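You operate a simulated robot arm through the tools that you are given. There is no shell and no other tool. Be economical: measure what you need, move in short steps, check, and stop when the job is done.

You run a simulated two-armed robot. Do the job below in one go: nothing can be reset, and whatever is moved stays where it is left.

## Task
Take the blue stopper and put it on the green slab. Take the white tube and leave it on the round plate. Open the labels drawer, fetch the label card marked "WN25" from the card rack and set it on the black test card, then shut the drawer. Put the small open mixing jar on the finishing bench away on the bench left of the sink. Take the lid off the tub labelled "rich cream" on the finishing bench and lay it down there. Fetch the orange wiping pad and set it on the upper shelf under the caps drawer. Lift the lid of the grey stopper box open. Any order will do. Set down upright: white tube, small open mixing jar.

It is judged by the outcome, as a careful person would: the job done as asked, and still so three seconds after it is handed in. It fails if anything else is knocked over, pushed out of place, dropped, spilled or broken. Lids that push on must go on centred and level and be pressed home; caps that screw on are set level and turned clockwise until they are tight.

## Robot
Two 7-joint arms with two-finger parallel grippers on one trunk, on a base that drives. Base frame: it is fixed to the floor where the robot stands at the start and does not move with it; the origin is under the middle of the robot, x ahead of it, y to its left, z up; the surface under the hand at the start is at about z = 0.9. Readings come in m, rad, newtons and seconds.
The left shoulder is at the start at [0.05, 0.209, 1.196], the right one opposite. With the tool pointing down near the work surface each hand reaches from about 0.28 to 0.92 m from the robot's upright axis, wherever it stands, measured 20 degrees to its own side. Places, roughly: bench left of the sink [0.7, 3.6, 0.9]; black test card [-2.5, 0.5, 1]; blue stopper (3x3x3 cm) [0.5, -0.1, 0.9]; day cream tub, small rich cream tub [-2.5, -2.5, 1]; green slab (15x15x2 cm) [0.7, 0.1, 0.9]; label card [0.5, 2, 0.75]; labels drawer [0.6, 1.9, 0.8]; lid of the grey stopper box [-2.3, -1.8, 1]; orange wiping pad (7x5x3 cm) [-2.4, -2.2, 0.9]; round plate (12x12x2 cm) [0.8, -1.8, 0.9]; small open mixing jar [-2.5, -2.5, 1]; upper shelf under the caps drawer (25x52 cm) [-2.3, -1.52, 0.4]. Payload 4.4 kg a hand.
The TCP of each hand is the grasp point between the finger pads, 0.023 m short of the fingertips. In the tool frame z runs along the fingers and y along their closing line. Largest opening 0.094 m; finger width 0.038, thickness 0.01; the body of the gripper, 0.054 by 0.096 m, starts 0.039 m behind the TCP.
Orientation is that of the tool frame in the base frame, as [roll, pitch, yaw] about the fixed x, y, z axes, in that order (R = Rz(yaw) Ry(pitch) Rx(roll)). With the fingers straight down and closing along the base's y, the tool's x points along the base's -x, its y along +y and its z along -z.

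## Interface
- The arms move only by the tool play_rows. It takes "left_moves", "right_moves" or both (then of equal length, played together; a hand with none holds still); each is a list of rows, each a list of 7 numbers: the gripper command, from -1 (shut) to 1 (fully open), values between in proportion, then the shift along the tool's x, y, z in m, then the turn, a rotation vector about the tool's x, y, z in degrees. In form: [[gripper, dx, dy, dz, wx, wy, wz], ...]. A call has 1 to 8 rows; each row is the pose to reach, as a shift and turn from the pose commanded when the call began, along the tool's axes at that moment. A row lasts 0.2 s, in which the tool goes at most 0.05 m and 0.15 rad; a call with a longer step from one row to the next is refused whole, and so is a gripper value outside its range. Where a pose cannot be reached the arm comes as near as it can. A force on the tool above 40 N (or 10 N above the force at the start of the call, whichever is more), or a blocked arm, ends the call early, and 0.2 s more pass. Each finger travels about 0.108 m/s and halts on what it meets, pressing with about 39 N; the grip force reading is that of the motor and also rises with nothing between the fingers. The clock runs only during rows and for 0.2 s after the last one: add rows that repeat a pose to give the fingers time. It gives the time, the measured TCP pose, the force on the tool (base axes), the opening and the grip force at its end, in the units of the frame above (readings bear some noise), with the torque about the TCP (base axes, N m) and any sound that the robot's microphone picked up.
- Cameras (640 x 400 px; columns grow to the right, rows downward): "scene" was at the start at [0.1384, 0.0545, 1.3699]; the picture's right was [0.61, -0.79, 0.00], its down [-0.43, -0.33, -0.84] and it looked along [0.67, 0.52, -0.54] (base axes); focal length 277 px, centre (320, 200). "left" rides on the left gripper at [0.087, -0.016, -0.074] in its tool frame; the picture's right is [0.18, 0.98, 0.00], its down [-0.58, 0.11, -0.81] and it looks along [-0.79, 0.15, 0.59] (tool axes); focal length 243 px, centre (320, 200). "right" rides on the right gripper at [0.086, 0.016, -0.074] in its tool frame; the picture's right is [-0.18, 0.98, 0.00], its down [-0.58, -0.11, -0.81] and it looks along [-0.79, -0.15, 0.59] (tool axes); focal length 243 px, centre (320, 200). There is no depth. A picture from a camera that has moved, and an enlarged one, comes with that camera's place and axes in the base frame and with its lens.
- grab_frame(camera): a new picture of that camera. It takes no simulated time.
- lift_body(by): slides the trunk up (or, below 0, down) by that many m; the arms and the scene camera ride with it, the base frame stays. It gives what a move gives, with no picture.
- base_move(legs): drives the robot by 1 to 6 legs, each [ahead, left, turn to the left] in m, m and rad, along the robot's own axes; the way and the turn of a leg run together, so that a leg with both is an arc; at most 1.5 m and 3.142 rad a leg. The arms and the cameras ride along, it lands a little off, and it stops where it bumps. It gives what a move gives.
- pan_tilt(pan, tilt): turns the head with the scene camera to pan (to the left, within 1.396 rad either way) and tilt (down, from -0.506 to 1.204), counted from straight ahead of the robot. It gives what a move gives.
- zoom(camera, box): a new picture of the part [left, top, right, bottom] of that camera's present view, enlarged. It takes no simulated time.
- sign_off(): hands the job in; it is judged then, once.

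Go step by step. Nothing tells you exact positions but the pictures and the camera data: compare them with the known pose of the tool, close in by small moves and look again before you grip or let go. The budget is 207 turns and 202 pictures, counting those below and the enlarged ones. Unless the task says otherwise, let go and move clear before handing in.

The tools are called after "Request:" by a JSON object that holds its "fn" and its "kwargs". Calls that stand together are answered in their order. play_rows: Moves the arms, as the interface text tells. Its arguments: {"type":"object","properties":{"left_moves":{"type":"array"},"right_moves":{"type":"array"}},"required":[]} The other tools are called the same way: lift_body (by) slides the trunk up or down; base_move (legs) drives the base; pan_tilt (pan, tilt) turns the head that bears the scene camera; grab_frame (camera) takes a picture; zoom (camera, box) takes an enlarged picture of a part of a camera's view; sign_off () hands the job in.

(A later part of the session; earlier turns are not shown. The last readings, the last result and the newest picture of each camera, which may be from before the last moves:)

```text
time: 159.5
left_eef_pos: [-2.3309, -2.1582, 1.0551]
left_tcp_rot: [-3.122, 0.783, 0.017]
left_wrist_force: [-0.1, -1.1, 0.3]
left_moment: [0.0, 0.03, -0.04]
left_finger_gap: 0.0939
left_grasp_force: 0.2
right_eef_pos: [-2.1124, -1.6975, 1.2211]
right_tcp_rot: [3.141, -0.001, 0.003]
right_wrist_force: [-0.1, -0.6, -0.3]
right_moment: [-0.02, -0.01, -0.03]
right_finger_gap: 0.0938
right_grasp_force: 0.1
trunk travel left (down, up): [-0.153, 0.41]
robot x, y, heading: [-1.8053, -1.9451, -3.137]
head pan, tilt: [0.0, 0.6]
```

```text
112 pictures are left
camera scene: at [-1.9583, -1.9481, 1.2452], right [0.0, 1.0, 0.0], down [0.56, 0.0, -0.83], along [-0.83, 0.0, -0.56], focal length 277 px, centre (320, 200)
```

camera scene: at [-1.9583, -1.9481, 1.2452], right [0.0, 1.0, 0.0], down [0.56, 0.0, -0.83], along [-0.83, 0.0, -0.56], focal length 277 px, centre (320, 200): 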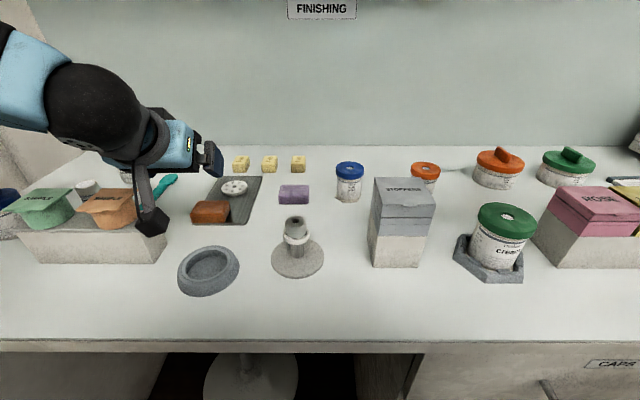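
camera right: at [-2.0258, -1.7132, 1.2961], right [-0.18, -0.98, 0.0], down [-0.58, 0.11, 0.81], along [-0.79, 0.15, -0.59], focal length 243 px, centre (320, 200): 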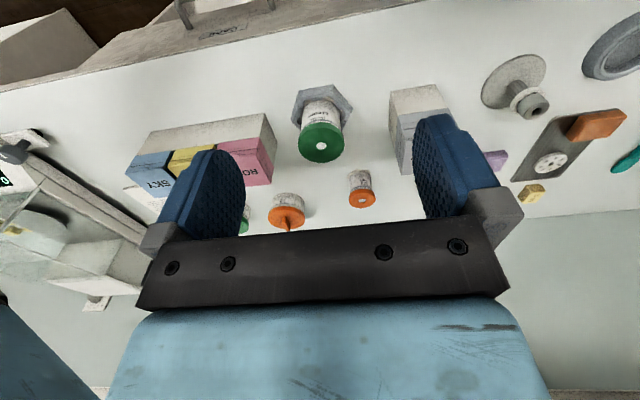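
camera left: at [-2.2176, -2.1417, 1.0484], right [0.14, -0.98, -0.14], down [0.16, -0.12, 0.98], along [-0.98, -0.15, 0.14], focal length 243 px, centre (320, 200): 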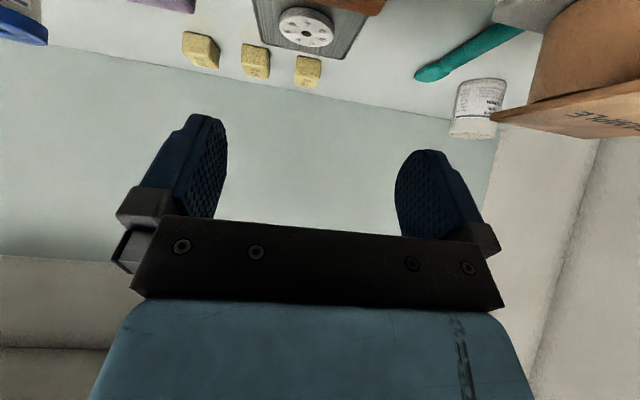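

Checking clearance: the sample block's end is at y≈-2.22, just outside my hand's edge (-2.206). I'll advance along the finger axis to above the pad and look again.

Request:
{"fn": "play_rows", "kwargs": {"left_moves": [[1, 0, 0.001, 0.03, 0, 0, 0], [1, 0, 0.002, 0.06, 0, 0, 0], [1, 0, 0.002, 0.09, 0, 0, 0], [1, 0, 0.002, 0.09, 0, 0, 0]]}}

Request:
{"fn": "grab_frame", "kwargs": {"camera": "left"}}

Request:
{"fn": "zoom", "kwargs": {"camera": "scene", "box": [80, 110, 280, 260]}}

```text
time: 160.5
left_eef_pos: [-2.3948, -2.1616, 0.994]
left_tcp_rot: [-3.126, 0.785, 0.016]
left_wrist_force: [-0.4, 1.1, 0.8]
left_moment: [0.01, -0.03, 0.02]
left_finger_gap: 0.0938
left_grasp_force: 0.0
right_eef_pos: [-2.1128, -1.6963, 1.2208]
right_tcp_rot: [3.141, 0.0, 0.003]
right_wrist_force: [0.6, 0.8, 0.1]
right_moment: [0.04, 0.0, 0.01]
right_finger_gap: 0.0939
right_grasp_force: 0.1
trunk travel left (down, up): [-0.153, 0.41]
robot x, y, heading: [-1.7993, -1.9472, -3.134]
head pan, tilt: [0.0, 0.6]
```

```text
111 pictures are left
camera left: at [-2.2803, -2.1438, 0.9857], right [0.14, -0.98, -0.14], down [0.16, -0.12, 0.98], along [-0.98, -0.15, 0.14], focal length 243 px, centre (320, 200)
```

left: 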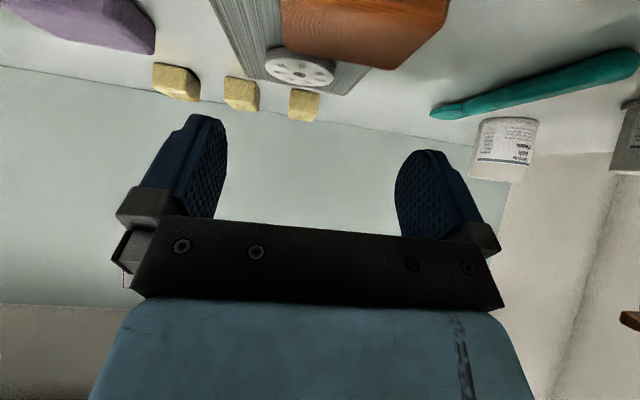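

```text
2.67 times, centred on (180, 185) of scene
camera zoom: at [-1.9576, -1.9477, 1.2453], right [0.0, 1.0, 0.0], down [0.56, 0.0, -0.83], along [-0.83, 0.0, -0.56], focal length 738 px, centre (693, 240)
```

zoom: 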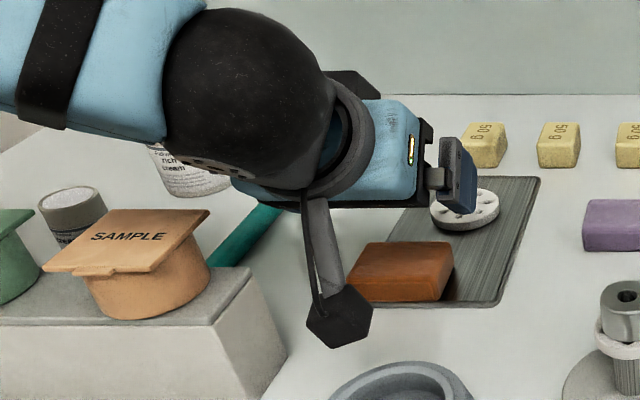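

Pad measures aligned and centred on y=-2.161, matching my hand. I'll lower straight down around it.

Request:
{"fn": "play_rows", "kwargs": {"left_moves": [[1, 0.014, 0, 0.014, 0, 0, 0], [1, 0.028, 0, 0.028, 0, 0, 0], [1, 0.037, 0, 0.037, 0, 0, 0], [1, 0.037, 0, 0.037, 0, 0, 0]]}}

Request:
{"fn": "grab_frame", "kwargs": {"camera": "left"}}

Request:
{"fn": "zoom", "kwargs": {"camera": "scene", "box": [80, 110, 280, 260]}}

```text
time: 161.5
left_eef_pos: [-2.3955, -2.1608, 0.9406]
left_tcp_rot: [-3.125, 0.784, 0.015]
left_wrist_force: [0.4, 0.8, 0.0]
left_moment: [0.05, -0.01, 0.05]
left_finger_gap: 0.0938
left_grasp_force: 0.0
right_eef_pos: [-2.1138, -1.6965, 1.2205]
right_tcp_rot: [-3.141, -0.001, 0.003]
right_wrist_force: [-0.4, 0.6, 0.5]
right_moment: [-0.01, 0.03, 0.02]
right_finger_gap: 0.0939
right_grasp_force: 0.1
trunk travel left (down, up): [-0.153, 0.41]
robot x, y, heading: [-1.8047, -1.9481, -3.14]
head pan, tilt: [0.0, 0.6]
```

```text
109 pictures are left
camera left: at [-2.2807, -2.1433, 0.9328], right [0.14, -0.98, -0.14], down [0.16, -0.12, 0.98], along [-0.98, -0.15, 0.14], focal length 243 px, centre (320, 200)
```

left: 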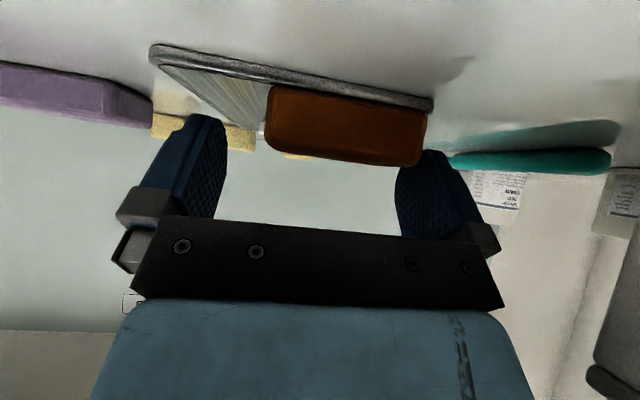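

```text
2.67 times, centred on (180, 185) of scene
camera zoom: at [-1.9582, -1.9478, 1.2452], right [0.0, 1.0, 0.0], down [0.56, 0.0, -0.83], along [-0.83, 0.0, -0.56], focal length 738 px, centre (693, 240)
```

zoom: 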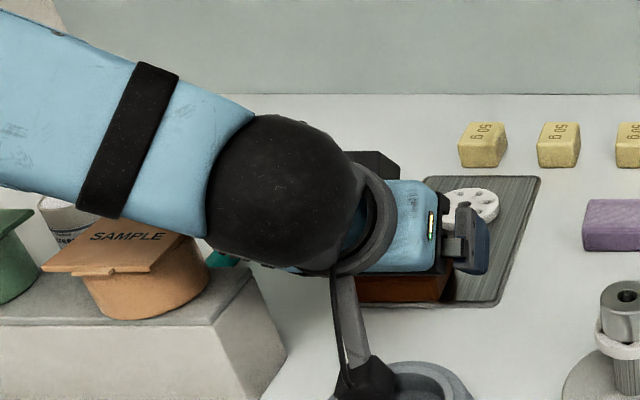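

Pad is centred between the pads. The wrist camera is near the grey bowl, so I won't go lower; closing here and lifting slowly.

Request:
{"fn": "play_rows", "kwargs": {"left_moves": [[-1, 0, 0, 0, 0, 0, 0], [-1, 0, 0, 0, 0, 0, 0], [-1, 0, 0, 0, 0, 0, 0], [-1, -0.007, 0, -0.007, 0, 0, 0], [-1, -0.014, 0, -0.014, 0, 0, 0], [-1, -0.028, 0, -0.028, 0, 0, 0], [-1, -0.05, 0, -0.05, 0, 0, 0], [-1, -0.075, 0, -0.075, 0, 0, 0]]}}

Request:
{"fn": "grab_frame", "kwargs": {"camera": "left"}}

Request:
{"fn": "grab_frame", "kwargs": {"camera": "scene"}}

```text
time: 163.3
left_eef_pos: [-2.3947, -2.1623, 1.0481]
left_tcp_rot: [-3.126, 0.785, 0.016]
left_wrist_force: [0.0, 0.2, -0.5]
left_moment: [0.02, 0.0, -0.01]
left_finger_gap: 0.0635
left_grasp_force: 39.0
right_eef_pos: [-2.1118, -1.6976, 1.2208]
right_tcp_rot: [3.141, 0.0, 0.004]
right_wrist_force: [0.2, -0.3, 0.2]
right_moment: [-0.02, 0.03, -0.01]
right_finger_gap: 0.0942
right_grasp_force: 0.1
trunk travel left (down, up): [-0.153, 0.41]
robot x, y, heading: [-1.8015, -1.9508, -3.139]
head pan, tilt: [0.0, 0.6]
```

```text
107 pictures are left
camera left: at [-2.2816, -2.1442, 1.0395], right [0.14, -0.98, -0.14], down [0.16, -0.12, 0.98], along [-0.98, -0.16, 0.14], focal length 243 px, centre (320, 200)
```

left: 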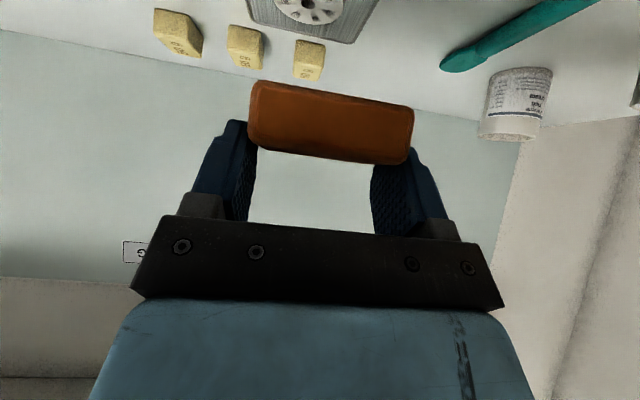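

```text
106 pictures are left
camera scene: at [-1.9575, -1.9476, 1.2452], right [0.0, 1.0, 0.0], down [0.56, 0.0, -0.83], along [-0.83, 0.0, -0.56], focal length 277 px, centre (320, 200)
```

scene: 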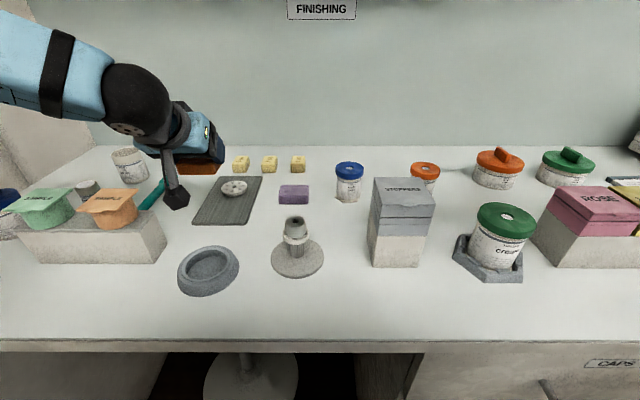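

Pad held. I'll retract it, back away from the bench and slide right to view the shelf under the caps drawer.

Request:
{"fn": "play_rows", "kwargs": {"left_moves": [[-1, 0.018, 0, -0.035, 0, 0, 0], [-1, 0.036, 0, -0.07, 0, 0, 0], [-1, 0.054, 0, -0.105, 0, 0, 0], [-1, 0.07, 0, -0.14, 0, 0, 0]]}}

Request:
{"fn": "base_move", "kwargs": {"legs": [[-0.4, 0, 0], [0, -0.62, 0]]}}

Request:
{"fn": "pan_tilt", "kwargs": {"pan": 0.15, "tilt": 0.75}}

Request:
{"fn": "grab_frame", "kwargs": {"camera": "scene"}}

```text
time: 164.3
left_eef_pos: [-2.2457, -2.1629, 1.095]
left_tcp_rot: [-3.127, 0.786, 0.016]
left_wrist_force: [-0.6, -0.6, -0.9]
left_moment: [-0.02, 0.04, -0.01]
left_finger_gap: 0.0639
left_grasp_force: 38.9
right_eef_pos: [-2.1112, -1.6967, 1.2208]
right_tcp_rot: [-3.141, 0.0, 0.005]
right_wrist_force: [0.3, 0.2, 0.9]
right_moment: [0.01, 0.03, -0.02]
right_finger_gap: 0.0939
right_grasp_force: 0.1
trunk travel left (down, up): [-0.153, 0.41]
robot x, y, heading: [-1.7997, -1.9444, -3.136]
head pan, tilt: [0.0, 0.6]
```

```text
time: 172.2
left_eef_pos: [-1.8549, -1.5456, 1.095]
left_tcp_rot: [-3.129, 0.78, 0.015]
left_wrist_force: [0.5, 0.0, -1.1]
left_moment: [0.03, 0.0, -0.04]
left_finger_gap: 0.0635
left_grasp_force: 39.3
right_eef_pos: [-1.7207, -1.0801, 1.22]
right_tcp_rot: [3.14, 0.002, 0.003]
right_wrist_force: [0.0, 1.3, -0.4]
right_moment: [0.03, -0.01, -0.01]
right_finger_gap: 0.0939
right_grasp_force: 0.0
trunk travel left (down, up): [-0.153, 0.41]
robot x, y, heading: [-1.4069, -1.3356, -3.136]
head pan, tilt: [0.0, 0.6]
```

```text
time: 172.9
left_eef_pos: [-1.8541, -1.5459, 1.0956]
left_tcp_rot: [-3.126, 0.783, 0.016]
left_wrist_force: [0.5, 0.5, -0.6]
left_moment: [0.02, 0.01, 0.0]
left_finger_gap: 0.0634
left_grasp_force: 38.9
right_eef_pos: [-1.7203, -1.0805, 1.2204]
right_tcp_rot: [3.141, 0.001, 0.003]
right_wrist_force: [0.0, 0.6, 0.0]
right_moment: [0.0, 0.02, 0.0]
right_finger_gap: 0.0941
right_grasp_force: 0.1
trunk travel left (down, up): [-0.153, 0.41]
robot x, y, heading: [-1.4093, -1.3288, -3.137]
head pan, tilt: [0.15, 0.75]
```

```text
105 pictures are left
camera scene: at [-1.5593, -1.3435, 1.2323], right [-0.15, 0.99, 0.0], down [0.67, 0.1, -0.73], along [-0.72, -0.11, -0.68], focal length 277 px, centre (320, 200)
```

scene: 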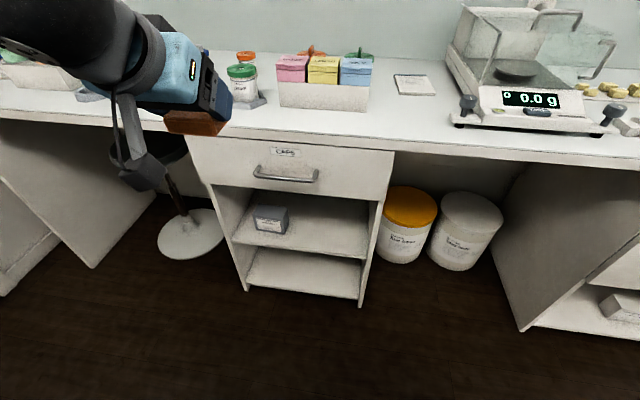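

The upper shelf is clear right of the small grey box; I'll target about [-2.19, -1.43]. Lowering the trunk and the hand in front of the cabinet first.

Request:
{"fn": "lift_body", "kwargs": {"by": -0.15}}

Request:
{"fn": "play_rows", "kwargs": {"left_moves": [[-1, 0.03, 0, 0.03, 0, 0, 0], [-1, 0.06, 0, 0.06, 0, 0, 0], [-1, 0.09, 0, 0.09, 0, 0, 0], [-1, 0.12, 0, 0.12, 0, 0, 0], [-1, 0.15, 0, 0.15, 0, 0, 0], [-1, 0.18, 0, 0.18, 0, 0, 0], [-1, 0.21, 0, 0.21, 0, 0, 0], [-1, 0.24, 0, 0.24, 0, 0, 0]]}}

Request:
{"fn": "grab_frame", "kwargs": {"camera": "scene"}}

```text
time: 174.7
left_eef_pos: [-1.8545, -1.5452, 0.9451]
left_tcp_rot: [-3.126, 0.783, 0.015]
left_wrist_force: [-0.5, -0.3, 0.2]
left_moment: [0.0, 0.04, -0.01]
left_finger_gap: 0.0638
left_grasp_force: 39.2
right_eef_pos: [-1.7202, -1.0802, 1.0713]
right_tcp_rot: [3.14, 0.001, 0.003]
right_wrist_force: [0.6, 0.3, -0.1]
right_moment: [0.03, 0.0, 0.01]
right_finger_gap: 0.0936
right_grasp_force: 0.1
trunk travel left (down, up): [-0.003, 0.56]
robot x, y, heading: [-1.4101, -1.3286, -3.138]
head pan, tilt: [0.15, 0.75]
```

```text
time: 176.5
left_eef_pos: [-1.8583, -1.5735, 0.6394]
left_tcp_rot: [-3.124, 0.785, 0.018]
left_wrist_force: [0.3, 0.7, -0.7]
left_moment: [0.0, -0.02, -0.01]
left_finger_gap: 0.0633
left_grasp_force: 38.8
left hand out of reach, approached as far as the arm can: row 7, 8
right_eef_pos: [-1.7198, -1.0794, 1.0699]
right_tcp_rot: [-3.141, -0.001, 0.002]
right_wrist_force: [-0.2, 0.1, 0.3]
right_moment: [-0.02, -0.03, 0.02]
right_finger_gap: 0.0941
right_grasp_force: 0.1
trunk travel left (down, up): [-0.003, 0.56]
robot x, y, heading: [-1.411, -1.3288, -3.136]
head pan, tilt: [0.15, 0.75]
```

```text
104 pictures are left
camera scene: at [-1.5594, -1.3436, 1.0823], right [-0.15, 0.99, 0.0], down [0.67, 0.1, -0.73], along [-0.72, -0.11, -0.68], focal length 277 px, centre (320, 200)
```

scene: 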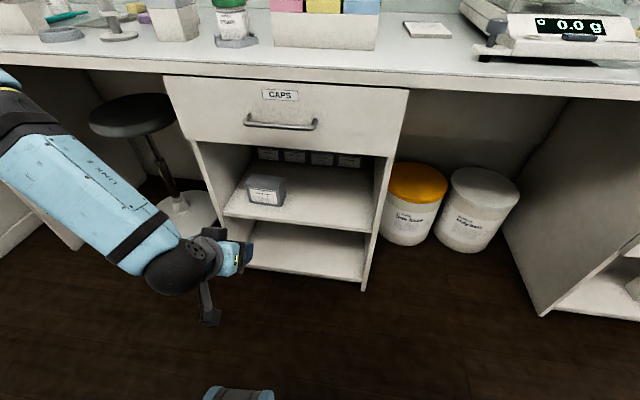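

I need more forward extension to get low. I'll back the base 0.2 m, then reach forward and down.

Request:
{"fn": "base_move", "kwargs": {"legs": [[-0.22, 0, 0]]}}

Request:
{"fn": "play_rows", "kwargs": {"left_moves": [[-1, 0, 0, 0.04, 0, 0, 0], [-1, 0, 0, 0.08, 0, 0, 0], [-1, 0, 0, 0.12, 0, 0, 0], [-1, 0, 0, 0.16, 0, 0, 0], [-1, 0, 0, 0.2, 0, 0, 0], [-1, 0, 0, 0.24, 0, 0, 0], [-1, 0, 0, 0.27, 0, 0, 0]]}}

Request:
{"fn": "grab_frame", "kwargs": {"camera": "scene"}}

```text
time: 178.2
left_eef_pos: [-1.6403, -1.5707, 0.6402]
left_tcp_rot: [-3.126, 0.784, 0.016]
left_wrist_force: [0.7, -0.4, -0.4]
left_moment: [0.0, -0.03, -0.03]
left_finger_gap: 0.0637
left_grasp_force: 38.8
right_eef_pos: [-1.5022, -1.08, 1.0706]
right_tcp_rot: [-3.141, -0.001, 0.005]
right_wrist_force: [-0.3, -0.5, -0.5]
right_moment: [0.01, 0.01, 0.0]
right_finger_gap: 0.0938
right_grasp_force: 0.0
trunk travel left (down, up): [-0.003, 0.56]
robot x, y, heading: [-1.1897, -1.3299, -3.136]
head pan, tilt: [0.15, 0.75]
```

```text
time: 179.8
left_eef_pos: [-1.7846, -1.6504, 0.5943]
left_tcp_rot: [-3.123, 0.781, 0.017]
left_wrist_force: [1.3, 0.3, -0.2]
left_moment: [0.02, 0.03, 0.03]
left_finger_gap: 0.0634
left_grasp_force: 39.1
left hand out of reach, approached as far as the arm can: row 1, 2, 3, 4, 5, 6, 7
right_eef_pos: [-1.5026, -1.0798, 1.0704]
right_tcp_rot: [-3.141, -0.001, 0.003]
right_wrist_force: [0.0, 0.1, -0.2]
right_moment: [0.02, 0.0, 0.0]
right_finger_gap: 0.0939
right_grasp_force: 0.1
trunk travel left (down, up): [-0.003, 0.56]
robot x, y, heading: [-1.1882, -1.3274, -3.13]
head pan, tilt: [0.15, 0.75]
```

```text
103 pictures are left
camera scene: at [-1.3418, -1.3427, 1.0823], right [-0.15, 0.99, 0.0], down [0.67, 0.11, -0.73], along [-0.72, -0.11, -0.68], focal length 277 px, centre (320, 200)
```

scene: 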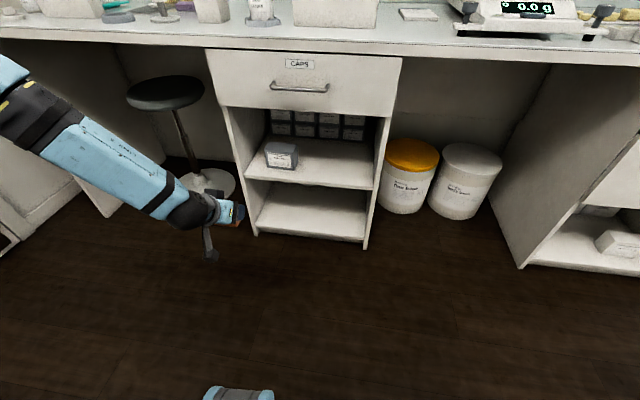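

Request:
{"fn": "play_rows", "kwargs": {"left_moves": [[-1, 0.01, 0.03, 0.01, 0, 0, 0], [-1, 0.03, 0.05, 0.03, 0, 0, 0], [-1, 0.055, 0.07, 0.055, 0, 0, 0], [-1, 0.08, 0.08, 0.08, 0, 0, 0], [-1, 0.1, 0.08, 0.1, 0, 0, 0], [-1, 0.11, 0.08, 0.11, 0, 0, 0]]}}

```text
time: 181.2
left_eef_pos: [-1.7658, -1.7458, 0.5522]
left_tcp_rot: [-3.124, 0.78, 0.016]
left_wrist_force: [0.0, 0.3, -0.1]
left_moment: [0.01, 0.0, 0.0]
left_finger_gap: 0.0634
left_grasp_force: 38.8
left hand out of reach, approached as far as the arm can: row 2, 3, 4, 5, 6
right_eef_pos: [-1.5035, -1.0795, 1.0708]
right_tcp_rot: [3.141, -0.002, 0.003]
right_wrist_force: [-0.3, 0.2, -0.5]
right_moment: [0.0, -0.02, 0.0]
right_finger_gap: 0.0941
right_grasp_force: 0.1
trunk travel left (down, up): [-0.003, 0.56]
robot x, y, heading: [-1.193, -1.3328, -3.135]
head pan, tilt: [0.15, 0.75]
```

The wrist angle limits how low a 45° hand can go. I'll test a steeper hand (about 20° from vertical) in free space here.

Request:
{"fn": "play_rows", "kwargs": {"left_moves": [[-1, 0, 0, 0, 0, 8, 0], [-1, 0, -0.03, 0, 0, 16, 0], [-1, -0.01, -0.06, 0.0, 0, 25, 0], [-1, 0.02, -0.09, 0.03, 0, 25, 0], [-1, 0.05, -0.1, 0.06, 0, 25, 0], [-1, 0.08, -0.1, 0.09, 0, 25, 0]]}}

Request:
{"fn": "grab_frame", "kwargs": {"camera": "scene"}}

```text
refused: row 3 steps farther than a row can; nothing moved
```

```text
102 pictures are left
camera scene: at [-1.3417, -1.3426, 1.0823], right [-0.15, 0.99, 0.0], down [0.67, 0.1, -0.73], along [-0.72, -0.11, -0.68], focal length 277 px, centre (320, 200)
```

scene: 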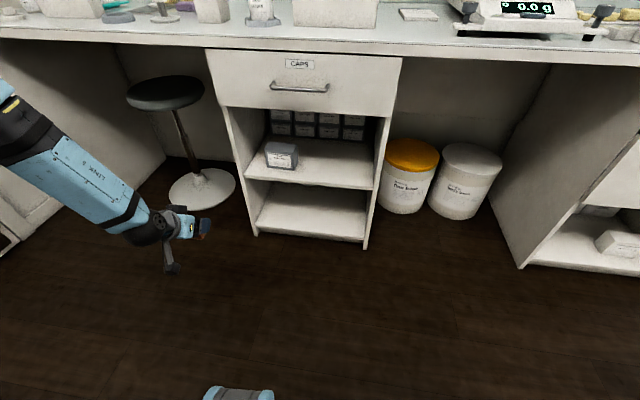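

Request:
{"fn": "play_rows", "kwargs": {"left_moves": [[-1, 0, 0, 0, 0, 8, 0], [-1, 0, -0.03, 0, 0, 16, 0], [-1, -0.01, -0.06, 0.0, 0, 24, 0], [-1, 0.015, -0.09, 0.02, 0, 25, 0], [-1, 0.04, -0.1, 0.05, 0, 25, 0], [-1, 0.07, -0.1, 0.08, 0, 25, 0], [-1, 0.09, -0.1, 0.1, 0, 25, 0]]}}

Request:
{"fn": "grab_frame", "kwargs": {"camera": "scene"}}

```text
time: 182.8
left_eef_pos: [-1.7373, -1.6924, 0.5398]
left_tcp_rot: [-3.127, 0.346, 0.009]
left_wrist_force: [-0.1, -0.5, -0.5]
left_moment: [0.01, 0.0, -0.01]
left_finger_gap: 0.0633
left_grasp_force: 38.6
left hand out of reach, approached as far as the arm can: row 4, 5, 6, 7
right_eef_pos: [-1.5024, -1.0798, 1.0705]
right_tcp_rot: [-3.139, 0.0, 0.003]
right_wrist_force: [-1.7, -0.6, 0.2]
right_moment: [0.0, 0.01, -0.04]
right_finger_gap: 0.0942
right_grasp_force: 0.1
trunk travel left (down, up): [-0.003, 0.56]
robot x, y, heading: [-1.1913, -1.3286, -3.136]
head pan, tilt: [0.15, 0.75]
```

```text
101 pictures are left
camera scene: at [-1.3417, -1.3427, 1.0823], right [-0.15, 0.99, 0.0], down [0.67, 0.11, -0.73], along [-0.72, -0.11, -0.68], focal length 277 px, centre (320, 200)
```

scene: 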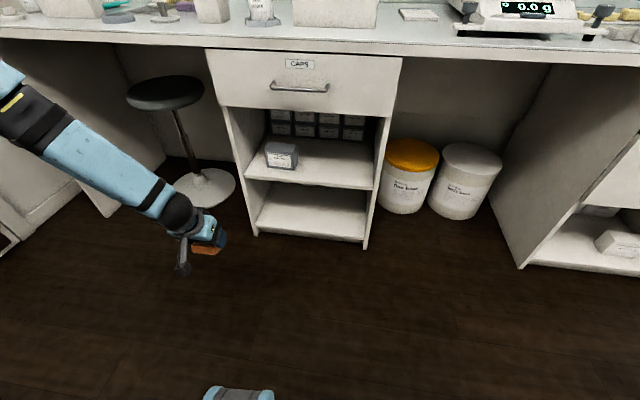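

Request:
{"fn": "pan_tilt", "kwargs": {"pan": 1.0, "tilt": 0.9}}

Request:
{"fn": "grab_frame", "kwargs": {"camera": "scene"}}

```text
time: 183.9
left_eef_pos: [-1.7378, -1.6927, 0.5406]
left_tcp_rot: [-3.129, 0.345, 0.009]
left_wrist_force: [0.3, 0.4, -0.3]
left_moment: [0.01, 0.02, 0.0]
left_finger_gap: 0.0637
left_grasp_force: 39.0
right_eef_pos: [-1.5024, -1.08, 1.0706]
right_tcp_rot: [3.141, -0.001, 0.004]
right_wrist_force: [0.6, 0.5, -0.3]
right_moment: [0.02, -0.03, 0.01]
right_finger_gap: 0.0939
right_grasp_force: 0.0
trunk travel left (down, up): [-0.003, 0.56]
robot x, y, heading: [-1.1896, -1.3293, -3.136]
head pan, tilt: [1.0, 0.901]
```

```text
100 pictures are left
camera scene: at [-1.3004, -1.3935, 1.0704], right [-0.84, 0.54, 0.0], down [0.42, 0.66, -0.62], along [-0.33, -0.52, -0.78], focal length 277 px, centre (320, 200)
```

scene: 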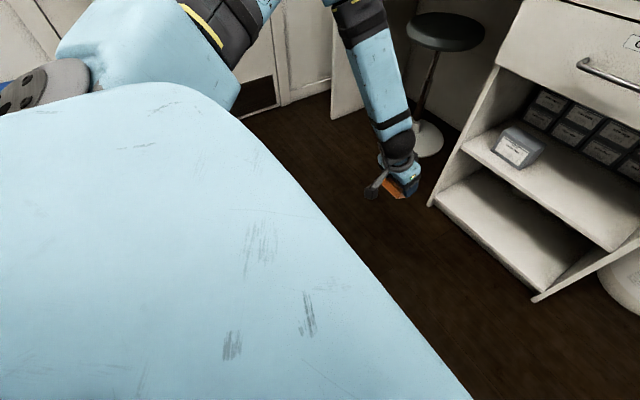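

Request:
{"fn": "play_rows", "kwargs": {"left_moves": [[-1, -0.04, 0, 0.0, 0, 0, 0], [-1, -0.075, 0, 0.02, 0, 0, 0], [-1, -0.11, 0, 0.05, 0, 0, 0], [-1, -0.14, 0, 0.085, 0, 0, 0], [-1, -0.161, 0, 0.125, 0, 0, 0], [-1, -0.17, 0, 0.165, 0, 0, 0], [-1, -0.18, 0, 0.2, 0, 0, 0]]}}

Request:
{"fn": "grab_frame", "kwargs": {"camera": "scene"}}

```text
time: 185.6
left_eef_pos: [-1.8538, -1.7375, 0.5821]
left_tcp_rot: [-3.129, 0.347, 0.01]
left_wrist_force: [0.3, -0.5, -0.8]
left_moment: [-0.04, 0.01, 0.03]
left_finger_gap: 0.0637
left_grasp_force: 38.9
left hand out of reach, approached as far as the arm can: row 2, 3, 4, 5, 6, 7
right_eef_pos: [-1.5026, -1.0785, 1.0699]
right_tcp_rot: [-3.141, -0.002, 0.004]
right_wrist_force: [-0.1, 0.4, 0.7]
right_moment: [0.0, -0.02, -0.05]
right_finger_gap: 0.0941
right_grasp_force: 0.0
trunk travel left (down, up): [-0.003, 0.56]
robot x, y, heading: [-1.1914, -1.3274, -3.139]
head pan, tilt: [1.0, 0.901]
```

```text
99 pictures are left
camera scene: at [-1.3003, -1.3936, 1.0704], right [-0.84, 0.54, 0.0], down [0.42, 0.66, -0.62], along [-0.33, -0.52, -0.78], focal length 277 px, centre (320, 200)
```

scene: 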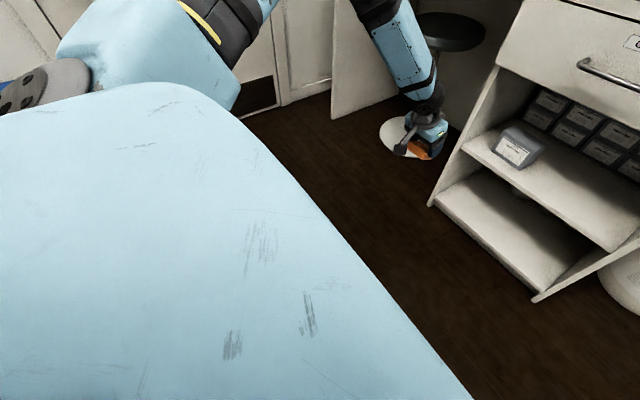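

Request:
{"fn": "play_rows", "kwargs": {"left_moves": [[-1, 0.025, 0.03, 0.01, 0, 0, 0], [-1, 0.05, 0.06, 0.02, 0, 0, 0], [-1, 0.075, 0.09, 0.03, 0, 0, 0], [-1, 0.1, 0.12, 0.042, 0, 0, 0], [-1, 0.125, 0.15, 0.054, 0, 0, 0], [-1, 0.15, 0.18, 0.066, 0, 0, 0], [-1, 0.175, 0.21, 0.078, 0, 0, 0], [-1, 0.2, 0.24, 0.09, 0, 0, 0]]}}

Request:
{"fn": "grab_frame", "kwargs": {"camera": "scene"}}

```text
time: 187.3
left_eef_pos: [-1.6801, -1.9669, 0.4809]
left_tcp_rot: [-3.129, 0.348, 0.009]
left_wrist_force: [-0.1, -0.3, -0.2]
left_moment: [0.02, 0.02, 0.02]
left_finger_gap: 0.0636
left_grasp_force: 38.7
left hand out of reach, approached as far as the arm can: row 4, 5, 6, 7, 8
right_eef_pos: [-1.5026, -1.0805, 1.0707]
right_tcp_rot: [-3.14, 0.0, 0.003]
right_wrist_force: [-0.5, 0.6, -0.7]
right_moment: [-0.01, 0.0, 0.0]
right_finger_gap: 0.0944
right_grasp_force: 0.1
trunk travel left (down, up): [-0.003, 0.56]
robot x, y, heading: [-1.1959, -1.3298, -3.135]
head pan, tilt: [1.0, 0.901]
```

```text
98 pictures are left
camera scene: at [-1.3004, -1.3936, 1.0704], right [-0.84, 0.54, 0.0], down [0.42, 0.66, -0.62], along [-0.33, -0.52, -0.78], focal length 277 px, centre (320, 200)
```

scene: 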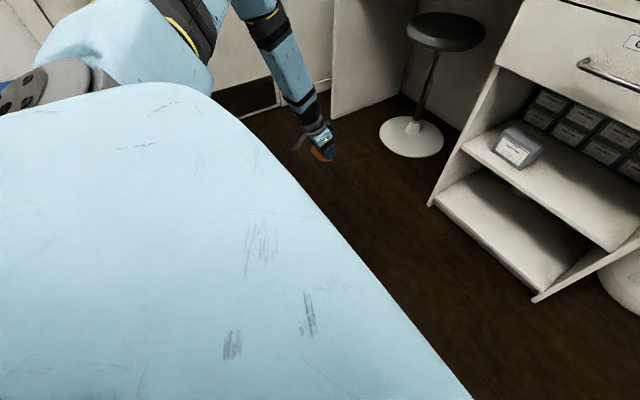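

A steep hand gets lower only further out to the side; so I'll regrasp the pad with a steeper hand angle. First raise up and bring it back over the bench front to set it down.

Request:
{"fn": "lift_body", "kwargs": {"by": 0.35}}

Request:
{"fn": "play_rows", "kwargs": {"left_moves": [[-1, -0.015, -0.02, -0.04, 0, 0, 0], [-1, -0.03, -0.05, -0.075, 0, -4, 0], [-1, -0.045, -0.08, -0.11, 0, -8, 0], [-1, -0.06, -0.11, -0.145, 0, -12, 0], [-1, -0.07, -0.145, -0.18, 0, -16, 0], [-1, -0.075, -0.185, -0.207, 0, -20, 0], [-1, -0.075, -0.23, -0.207, 0, -25, 0], [-1, -0.075, -0.275, -0.207, 0, -25, 0]]}}

Request:
{"fn": "play_rows", "kwargs": {"left_moves": [[-1, 0, -0.045, 0, 0, 0, 0], [-1, 0, -0.09, 0, 0, 0, 0], [-1, 0, -0.14, 0, 0, 0, 0]]}}

Request:
{"fn": "pan_tilt", "kwargs": {"pan": 0.2, "tilt": 0.65}}

Request:
{"fn": "grab_frame", "kwargs": {"camera": "scene"}}

```text
time: 190.8
left_eef_pos: [-1.6788, -1.9672, 0.8305]
left_tcp_rot: [-3.129, 0.347, 0.009]
left_wrist_force: [-0.1, -0.3, 0.0]
left_moment: [-0.02, -0.03, 0.01]
left_finger_gap: 0.0634
left_grasp_force: 39.0
right_eef_pos: [-1.5033, -1.0788, 1.4196]
right_tcp_rot: [-3.141, -0.001, 0.004]
right_wrist_force: [-0.4, -0.1, -0.3]
right_moment: [-0.02, -0.04, 0.0]
right_finger_gap: 0.0939
right_grasp_force: 0.0
trunk travel left (down, up): [-0.353, 0.21]
robot x, y, heading: [-1.1918, -1.3283, -3.134]
head pan, tilt: [1.0, 0.901]
```

```text
refused: row 5 steps farther than a row can; nothing moved
```

```text
time: 191.6
left_eef_pos: [-1.6778, -1.8287, 0.8469]
left_tcp_rot: [-3.131, 0.348, 0.008]
left_wrist_force: [-0.7, 0.3, -0.3]
left_moment: [0.0, -0.01, 0.01]
left_finger_gap: 0.0635
left_grasp_force: 39.0
left hand out of reach, approached as far as the arm can: row 2, 3
right_eef_pos: [-1.5032, -1.0777, 1.4192]
right_tcp_rot: [3.141, -0.003, 0.003]
right_wrist_force: [-0.5, 0.5, 0.0]
right_moment: [0.03, 0.0, 0.01]
right_finger_gap: 0.094
right_grasp_force: 0.1
trunk travel left (down, up): [-0.353, 0.21]
robot x, y, heading: [-1.1908, -1.3272, -3.133]
head pan, tilt: [1.0, 0.901]
```

```text
time: 192.7
left_eef_pos: [-1.6776, -1.8307, 0.8451]
left_tcp_rot: [-3.13, 0.349, 0.009]
left_wrist_force: [-0.1, -0.5, 0.0]
left_moment: [-0.01, 0.0, 0.01]
left_finger_gap: 0.0638
left_grasp_force: 39.3
right_eef_pos: [-1.5023, -1.0796, 1.4206]
right_tcp_rot: [-3.142, 0.001, 0.005]
right_wrist_force: [0.2, -0.3, -0.5]
right_moment: [0.0, 0.02, 0.02]
right_finger_gap: 0.0939
right_grasp_force: 0.1
trunk travel left (down, up): [-0.353, 0.21]
robot x, y, heading: [-1.193, -1.327, -3.134]
head pan, tilt: [0.201, 0.649]
```

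```text
97 pictures are left
camera scene: at [-1.3447, -1.3476, 1.4409], right [-0.2, 0.98, 0.0], down [0.59, 0.12, -0.8], along [-0.78, -0.16, -0.6], focal length 277 px, centre (320, 200)
```

scene: 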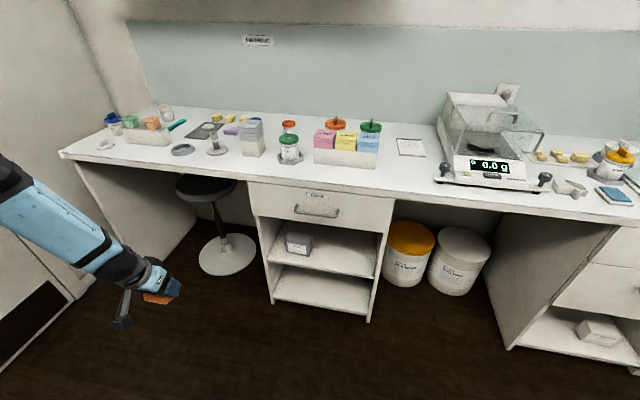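

Request:
{"fn": "play_rows", "kwargs": {"left_moves": [[-1, -0.01, -0.034, -0.028, 0, -3, 0], [-1, -0.02, -0.068, -0.056, 0, -6, 0], [-1, -0.031, -0.101, -0.085, 0, -9, 0], [-1, -0.041, -0.135, -0.113, 0, -12, 0], [-1, -0.051, -0.169, -0.141, 0, -15, 0], [-1, -0.061, -0.203, -0.17, 0, -18, 0], [-1, -0.072, -0.236, -0.198, 0, -21, 0], [-1, -0.082, -0.27, -0.226, 0, -25, 0]]}}

Request:
{"fn": "base_move", "kwargs": {"legs": [[0.5, 0.37, 0]]}}

Request:
{"fn": "grab_frame", "kwargs": {"camera": "scene"}}

Request:
{"fn": "grab_frame", "kwargs": {"camera": "left"}}

```text
time: 194.5
left_eef_pos: [-1.6796, -1.5613, 1.0905]
left_tcp_rot: [-3.129, 0.784, 0.015]
left_wrist_force: [-0.7, -0.2, 0.1]
left_moment: [-0.02, 0.01, -0.01]
left_finger_gap: 0.0636
left_grasp_force: 39.2
right_eef_pos: [-1.502, -1.0787, 1.4194]
right_tcp_rot: [3.139, 0.001, 0.004]
right_wrist_force: [-0.3, -0.4, 0.0]
right_moment: [-0.04, 0.01, 0.0]
right_finger_gap: 0.0943
right_grasp_force: 0.0
trunk travel left (down, up): [-0.353, 0.21]
robot x, y, heading: [-1.1913, -1.3282, -3.139]
head pan, tilt: [0.201, 0.649]
```

```text
time: 198.3
left_eef_pos: [-2.1713, -1.9387, 1.0896]
left_tcp_rot: [-3.125, 0.784, 0.02]
left_wrist_force: [-0.6, -0.1, 0.5]
left_moment: [-0.01, -0.01, 0.01]
left_finger_gap: 0.0637
left_grasp_force: 38.8
right_eef_pos: [-1.9952, -1.4561, 1.4203]
right_tcp_rot: [-3.14, -0.003, 0.007]
right_wrist_force: [0.1, -0.1, 0.0]
right_moment: [0.01, 0.0, 0.06]
right_finger_gap: 0.0938
right_grasp_force: 0.0
trunk travel left (down, up): [-0.353, 0.21]
robot x, y, heading: [-1.6847, -1.7062, -3.139]
head pan, tilt: [0.201, 0.649]
```

```text
96 pictures are left
camera scene: at [-1.8377, -1.7235, 1.4409], right [-0.21, 0.98, 0.0], down [0.59, 0.12, -0.8], along [-0.78, -0.16, -0.6], focal length 277 px, centre (320, 200)
```

scene: 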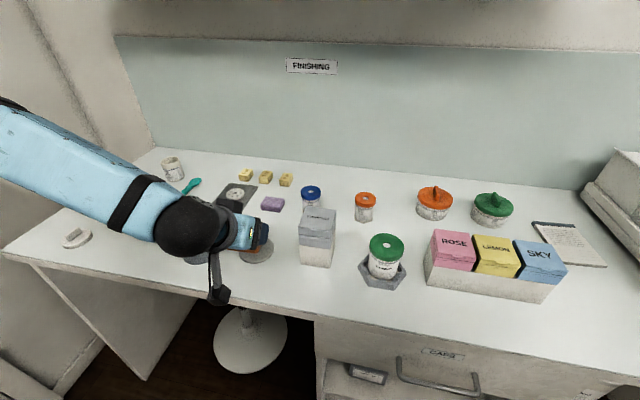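

```text
95 pictures are left
camera left: at [-2.0571, -1.9221, 1.0818], right [0.14, -0.98, -0.14], down [0.16, -0.12, 0.98], along [-0.98, -0.16, 0.14], focal length 243 px, centre (320, 200)
```

left: 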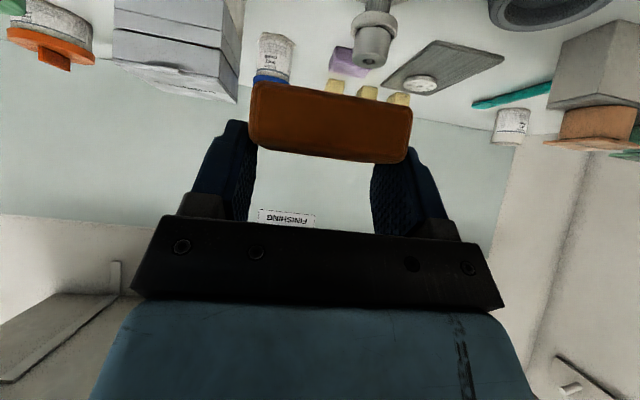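

Clear spot in front of the stand and box. I'll lower with the trunk.

Request:
{"fn": "lift_body", "kwargs": {"by": -0.14}}

Request:
{"fn": "play_rows", "kwargs": {"left_moves": [[-1, 0.003, 0, 0.003, 0, 0, 0], [-1, 0.006, 0, 0.006, 0, 0, 0], [-1, 0.008, 0, 0.008, 0, 0, 0], [-1, 0.0095, 0, 0.0095, 0, 0, 0], [-1, 0.0095, 0, 0.0095, 0, 0, 0]]}}

Request:
{"fn": "grab_frame", "kwargs": {"camera": "scene"}}

```text
time: 200.0
left_eef_pos: [-2.1709, -1.9399, 0.9498]
left_tcp_rot: [-3.128, 0.784, 0.018]
left_wrist_force: [0.2, 0.8, 0.9]
left_moment: [0.0, 0.0, 0.02]
left_finger_gap: 0.0635
left_grasp_force: 39.1
right_eef_pos: [-1.9976, -1.4565, 1.2805]
right_tcp_rot: [3.141, 0.001, 0.007]
right_wrist_force: [1.1, -0.7, -0.9]
right_moment: [0.02, 0.01, 0.03]
right_finger_gap: 0.0939
right_grasp_force: 0.1
trunk travel left (down, up): [-0.213, 0.35]
robot x, y, heading: [-1.6845, -1.7051, -3.132]
head pan, tilt: [0.201, 0.649]
```

```text
time: 201.2
left_eef_pos: [-2.1711, -1.9406, 0.9368]
left_tcp_rot: [-3.126, 0.786, 0.019]
left_wrist_force: [-0.7, -1.3, 9.6]
left_moment: [-0.32, 0.03, -0.03]
left_finger_gap: 0.0634
left_grasp_force: 38.7
right_eef_pos: [-1.9958, -1.4552, 1.2815]
right_tcp_rot: [3.14, 0.0, 0.007]
right_wrist_force: [0.5, 0.1, -0.5]
right_moment: [-0.02, -0.04, 0.01]
right_finger_gap: 0.0941
right_grasp_force: 0.0
trunk travel left (down, up): [-0.213, 0.35]
robot x, y, heading: [-1.6896, -1.7053, -3.135]
head pan, tilt: [0.201, 0.649]
```

```text
94 pictures are left
camera scene: at [-1.8371, -1.7233, 1.3011], right [-0.21, 0.98, 0.0], down [0.59, 0.12, -0.8], along [-0.78, -0.16, -0.6], focal length 277 px, centre (320, 200)
```

scene: 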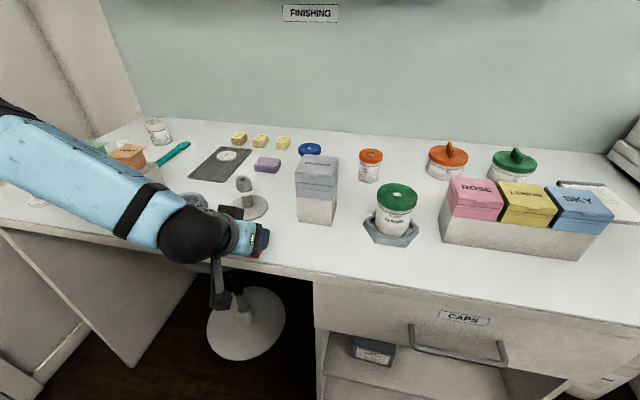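

Contact. Opening, rising, and re-tilting the hand to about 20° from vertical.

Request:
{"fn": "play_rows", "kwargs": {"left_moves": [[-0.2, -0.001, 0, -0.001, 0, 0, 0], [1, -0.001, 0, -0.001, 0, 0, 0], [1, -0.001, 0, -0.001, 0, 0, 0], [1, -0.015, 0, -0.015, 0, 0, 0], [1, -0.035, 0, -0.035, 0, 0, 0], [1, -0.055, 0, -0.055, 0, 8, 0], [1, -0.055, 0, -0.055, 0, 16, 0], [1, -0.055, 0, -0.055, 0, 24, 0]]}}

Request:
{"fn": "grab_frame", "kwargs": {"camera": "left"}}

Request:
{"fn": "grab_frame", "kwargs": {"camera": "scene"}}

```text
time: 203.0
left_eef_pos: [-2.1705, -1.9403, 1.0142]
left_tcp_rot: [-3.129, 0.364, 0.012]
left_wrist_force: [0.5, -0.4, 0.4]
left_moment: [0.03, -0.01, 0.01]
left_finger_gap: 0.0941
left_grasp_force: 0.0
right_eef_pos: [-1.9964, -1.4567, 1.2812]
right_tcp_rot: [3.141, 0.002, 0.007]
right_wrist_force: [-0.1, -0.6, 0.2]
right_moment: [-0.03, -0.03, -0.02]
right_finger_gap: 0.094
right_grasp_force: 0.0
trunk travel left (down, up): [-0.213, 0.35]
robot x, y, heading: [-1.6844, -1.702, -3.135]
head pan, tilt: [0.201, 0.649]
```

```text
93 pictures are left
camera left: at [-2.0634, -1.9232, 1.0541], right [0.18, -0.98, -0.08], down [-0.26, -0.12, 0.96], along [-0.95, -0.15, -0.27], focal length 243 px, centre (320, 200)
```

left: 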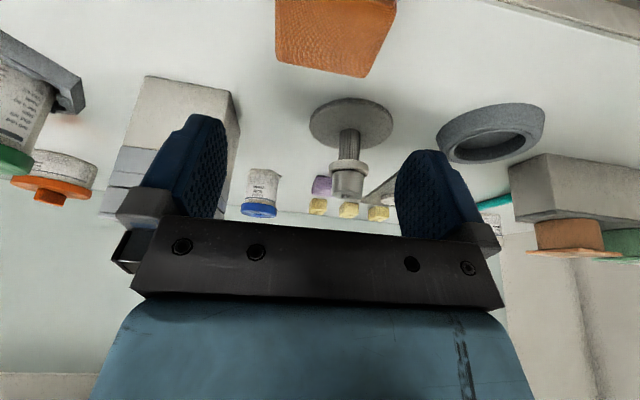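

```text
92 pictures are left
camera scene: at [-1.8377, -1.7231, 1.3009], right [-0.21, 0.98, 0.0], down [0.59, 0.12, -0.8], along [-0.78, -0.16, -0.6], focal length 277 px, centre (320, 200)
```

scene: 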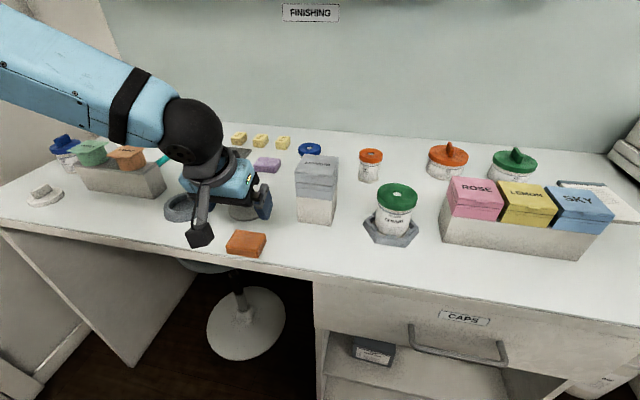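

Pad stayed put. Lowering the steeper hand around it and gripping the upper part.

Request:
{"fn": "play_rows", "kwargs": {"left_moves": [[1, 0.015, 0, 0.03, 0, 0, 0], [1, 0.03, 0, 0.055, 0, 0, 0], [1, 0.032, 0, 0.068, 0, 0, 0], [1, 0.032, 0, 0.068, 0, 0, 0], [-1, 0.032, 0, 0.068, 0, 0, 0], [-1, 0.032, 0, 0.068, 0, 0, 0], [-1, 0.032, 0, 0.068, 0, 0, 0]]}}

Request:
{"fn": "grab_frame", "kwargs": {"camera": "left"}}

```text
time: 204.6
left_eef_pos: [-2.1655, -1.9405, 0.9401]
left_tcp_rot: [-3.13, 0.365, 0.012]
left_wrist_force: [0.4, 0.7, 0.9]
left_moment: [0.0, 0.04, 0.0]
left_finger_gap: 0.0632
left_grasp_force: 39.3
right_eef_pos: [-1.9967, -1.456, 1.2799]
right_tcp_rot: [-3.141, 0.0, 0.007]
right_wrist_force: [-0.4, 0.4, -0.3]
right_moment: [0.03, 0.01, 0.01]
right_finger_gap: 0.0941
right_grasp_force: 0.0
trunk travel left (down, up): [-0.213, 0.35]
robot x, y, heading: [-1.6869, -1.7072, -3.136]
head pan, tilt: [0.201, 0.649]
```

```text
91 pictures are left
camera left: at [-2.0577, -1.9228, 0.9786], right [0.18, -0.98, -0.08], down [-0.26, -0.12, 0.96], along [-0.95, -0.15, -0.27], focal length 243 px, centre (320, 200)
```

left: 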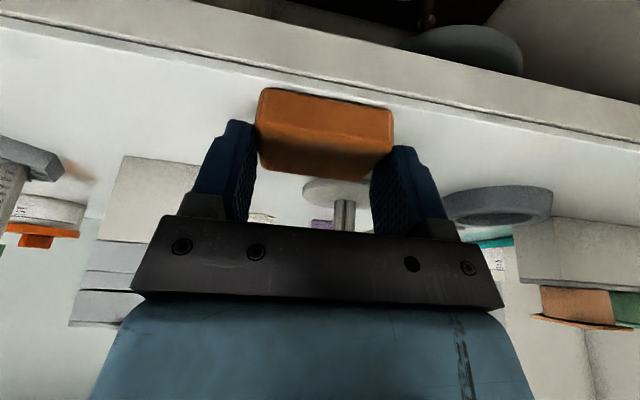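

Pad gripped with its base 4 cm below the grasp point. Lifting, backing off, then lowering with the arm out to the left.

Request:
{"fn": "play_rows", "kwargs": {"left_moves": [[-1, -0.007, 0, -0.018, 0, 0, 0], [-1, -0.018, 0, -0.047, 0, 0, 0], [-1, -0.028, 0, -0.075, 0, 0, 0]]}}

Request:
{"fn": "base_move", "kwargs": {"legs": [[-0.5, 0, 0], [0, -0.5, 0]]}}

Request:
{"fn": "play_rows", "kwargs": {"left_moves": [[-1, 0, 0.045, 0, 0, 0, 0], [-1, 0, 0.09, 0, 0, 0, 0], [-1, 0, 0.135, 0, 0, 0, 0], [-1, 0, 0.18, 0, 0, 0, 0], [-1, 0, 0.225, 0, 0, 0, 0], [-1, 0, 0.27, 0, 0, 0, 0], [-1, 0, 0.315, 0, 0, 0, 0], [-1, 0, 0.36, 0, 0, 0, 0]]}}

Request:
{"fn": "lift_body", "kwargs": {"by": -0.21}}

Request:
{"fn": "play_rows", "kwargs": {"left_moves": [[-1, 0.016, 0.015, 0.042, 0, 0, 0], [-1, 0.032, 0.03, 0.084, 0, 0, 0], [-1, 0.048, 0.045, 0.126, 0, 0, 0], [-1, 0.064, 0.06, 0.168, 0, 0, 0], [-1, 0.08, 0.075, 0.21, 0, 0, 0], [-1, 0.096, 0.09, 0.252, 0, 0, 0], [-1, 0.112, 0.105, 0.294, 0, 0, 0], [-1, 0.124, 0.12, 0.33, 0, 0, 0]]}}

```text
time: 205.4
left_eef_pos: [-2.1642, -1.9413, 1.0194]
left_tcp_rot: [-3.13, 0.364, 0.012]
left_wrist_force: [0.0, 0.4, 0.3]
left_moment: [-0.01, 0.0, -0.03]
left_finger_gap: 0.0631
left_grasp_force: 38.7
right_eef_pos: [-1.9953, -1.4559, 1.2804]
right_tcp_rot: [-3.14, 0.0, 0.006]
right_wrist_force: [0.4, -0.4, -0.5]
right_moment: [-0.01, 0.01, -0.02]
right_finger_gap: 0.0939
right_grasp_force: 0.0
trunk travel left (down, up): [-0.213, 0.35]
robot x, y, heading: [-1.6863, -1.7032, -3.126]
head pan, tilt: [0.201, 0.649]
```

```text
time: 212.8
left_eef_pos: [-1.6605, -1.4435, 1.0169]
left_tcp_rot: [-3.13, 0.364, 0.014]
left_wrist_force: [-0.1, 0.3, -0.4]
left_moment: [-0.01, 0.01, 0.01]
left_finger_gap: 0.0634
left_grasp_force: 38.8
right_eef_pos: [-1.4943, -0.958, 1.2814]
right_tcp_rot: [-3.141, -0.001, 0.009]
right_wrist_force: [0.0, 1.0, -0.4]
right_moment: [-0.01, 0.03, 0.0]
right_finger_gap: 0.0942
right_grasp_force: 0.2
trunk travel left (down, up): [-0.213, 0.35]
robot x, y, heading: [-1.1863, -1.2065, -3.131]
head pan, tilt: [0.201, 0.649]
```

```text
time: 214.6
left_eef_pos: [-1.6578, -1.8028, 1.0156]
left_tcp_rot: [-3.13, 0.365, 0.013]
left_wrist_force: [-0.9, -0.5, -0.6]
left_moment: [0.03, -0.01, -0.02]
left_finger_gap: 0.0635
left_grasp_force: 38.6
right_eef_pos: [-1.4947, -0.9593, 1.2816]
right_tcp_rot: [-3.141, -0.001, 0.009]
right_wrist_force: [-0.8, 0.9, 0.2]
right_moment: [0.03, 0.01, -0.01]
right_finger_gap: 0.0939
right_grasp_force: 0.1
trunk travel left (down, up): [-0.213, 0.35]
robot x, y, heading: [-1.1825, -1.2076, -3.132]
head pan, tilt: [0.201, 0.649]
```

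```text
time: 216.9
left_eef_pos: [-1.658, -1.8033, 0.8056]
left_tcp_rot: [-3.129, 0.364, 0.014]
left_wrist_force: [0.0, 1.2, -0.2]
left_moment: [0.03, 0.01, 0.04]
left_finger_gap: 0.0636
left_grasp_force: 38.9
right_eef_pos: [-1.4934, -0.9594, 1.0714]
right_tcp_rot: [3.141, 0.001, 0.01]
right_wrist_force: [-0.2, -0.7, 0.6]
right_moment: [-0.02, 0.02, -0.04]
right_finger_gap: 0.0939
right_grasp_force: 0.0
trunk travel left (down, up): [-0.003, 0.56]
robot x, y, heading: [-1.1866, -1.2042, -3.135]
head pan, tilt: [0.201, 0.649]
```

```text
time: 218.7
left_eef_pos: [-1.661, -1.9189, 0.4501]
left_tcp_rot: [-3.126, 0.366, 0.014]
left_wrist_force: [0.3, -0.3, -0.5]
left_moment: [0.01, 0.03, 0.03]
left_finger_gap: 0.0632
left_grasp_force: 39.0
right_eef_pos: [-1.4937, -0.9602, 1.071]
right_tcp_rot: [-3.141, 0.0, 0.009]
right_wrist_force: [1.1, 0.0, 0.2]
right_moment: [0.02, -0.03, -0.04]
right_finger_gap: 0.094
right_grasp_force: 0.2
trunk travel left (down, up): [-0.003, 0.56]
robot x, y, heading: [-1.1813, -1.2053, -3.127]
head pan, tilt: [0.201, 0.649]
```

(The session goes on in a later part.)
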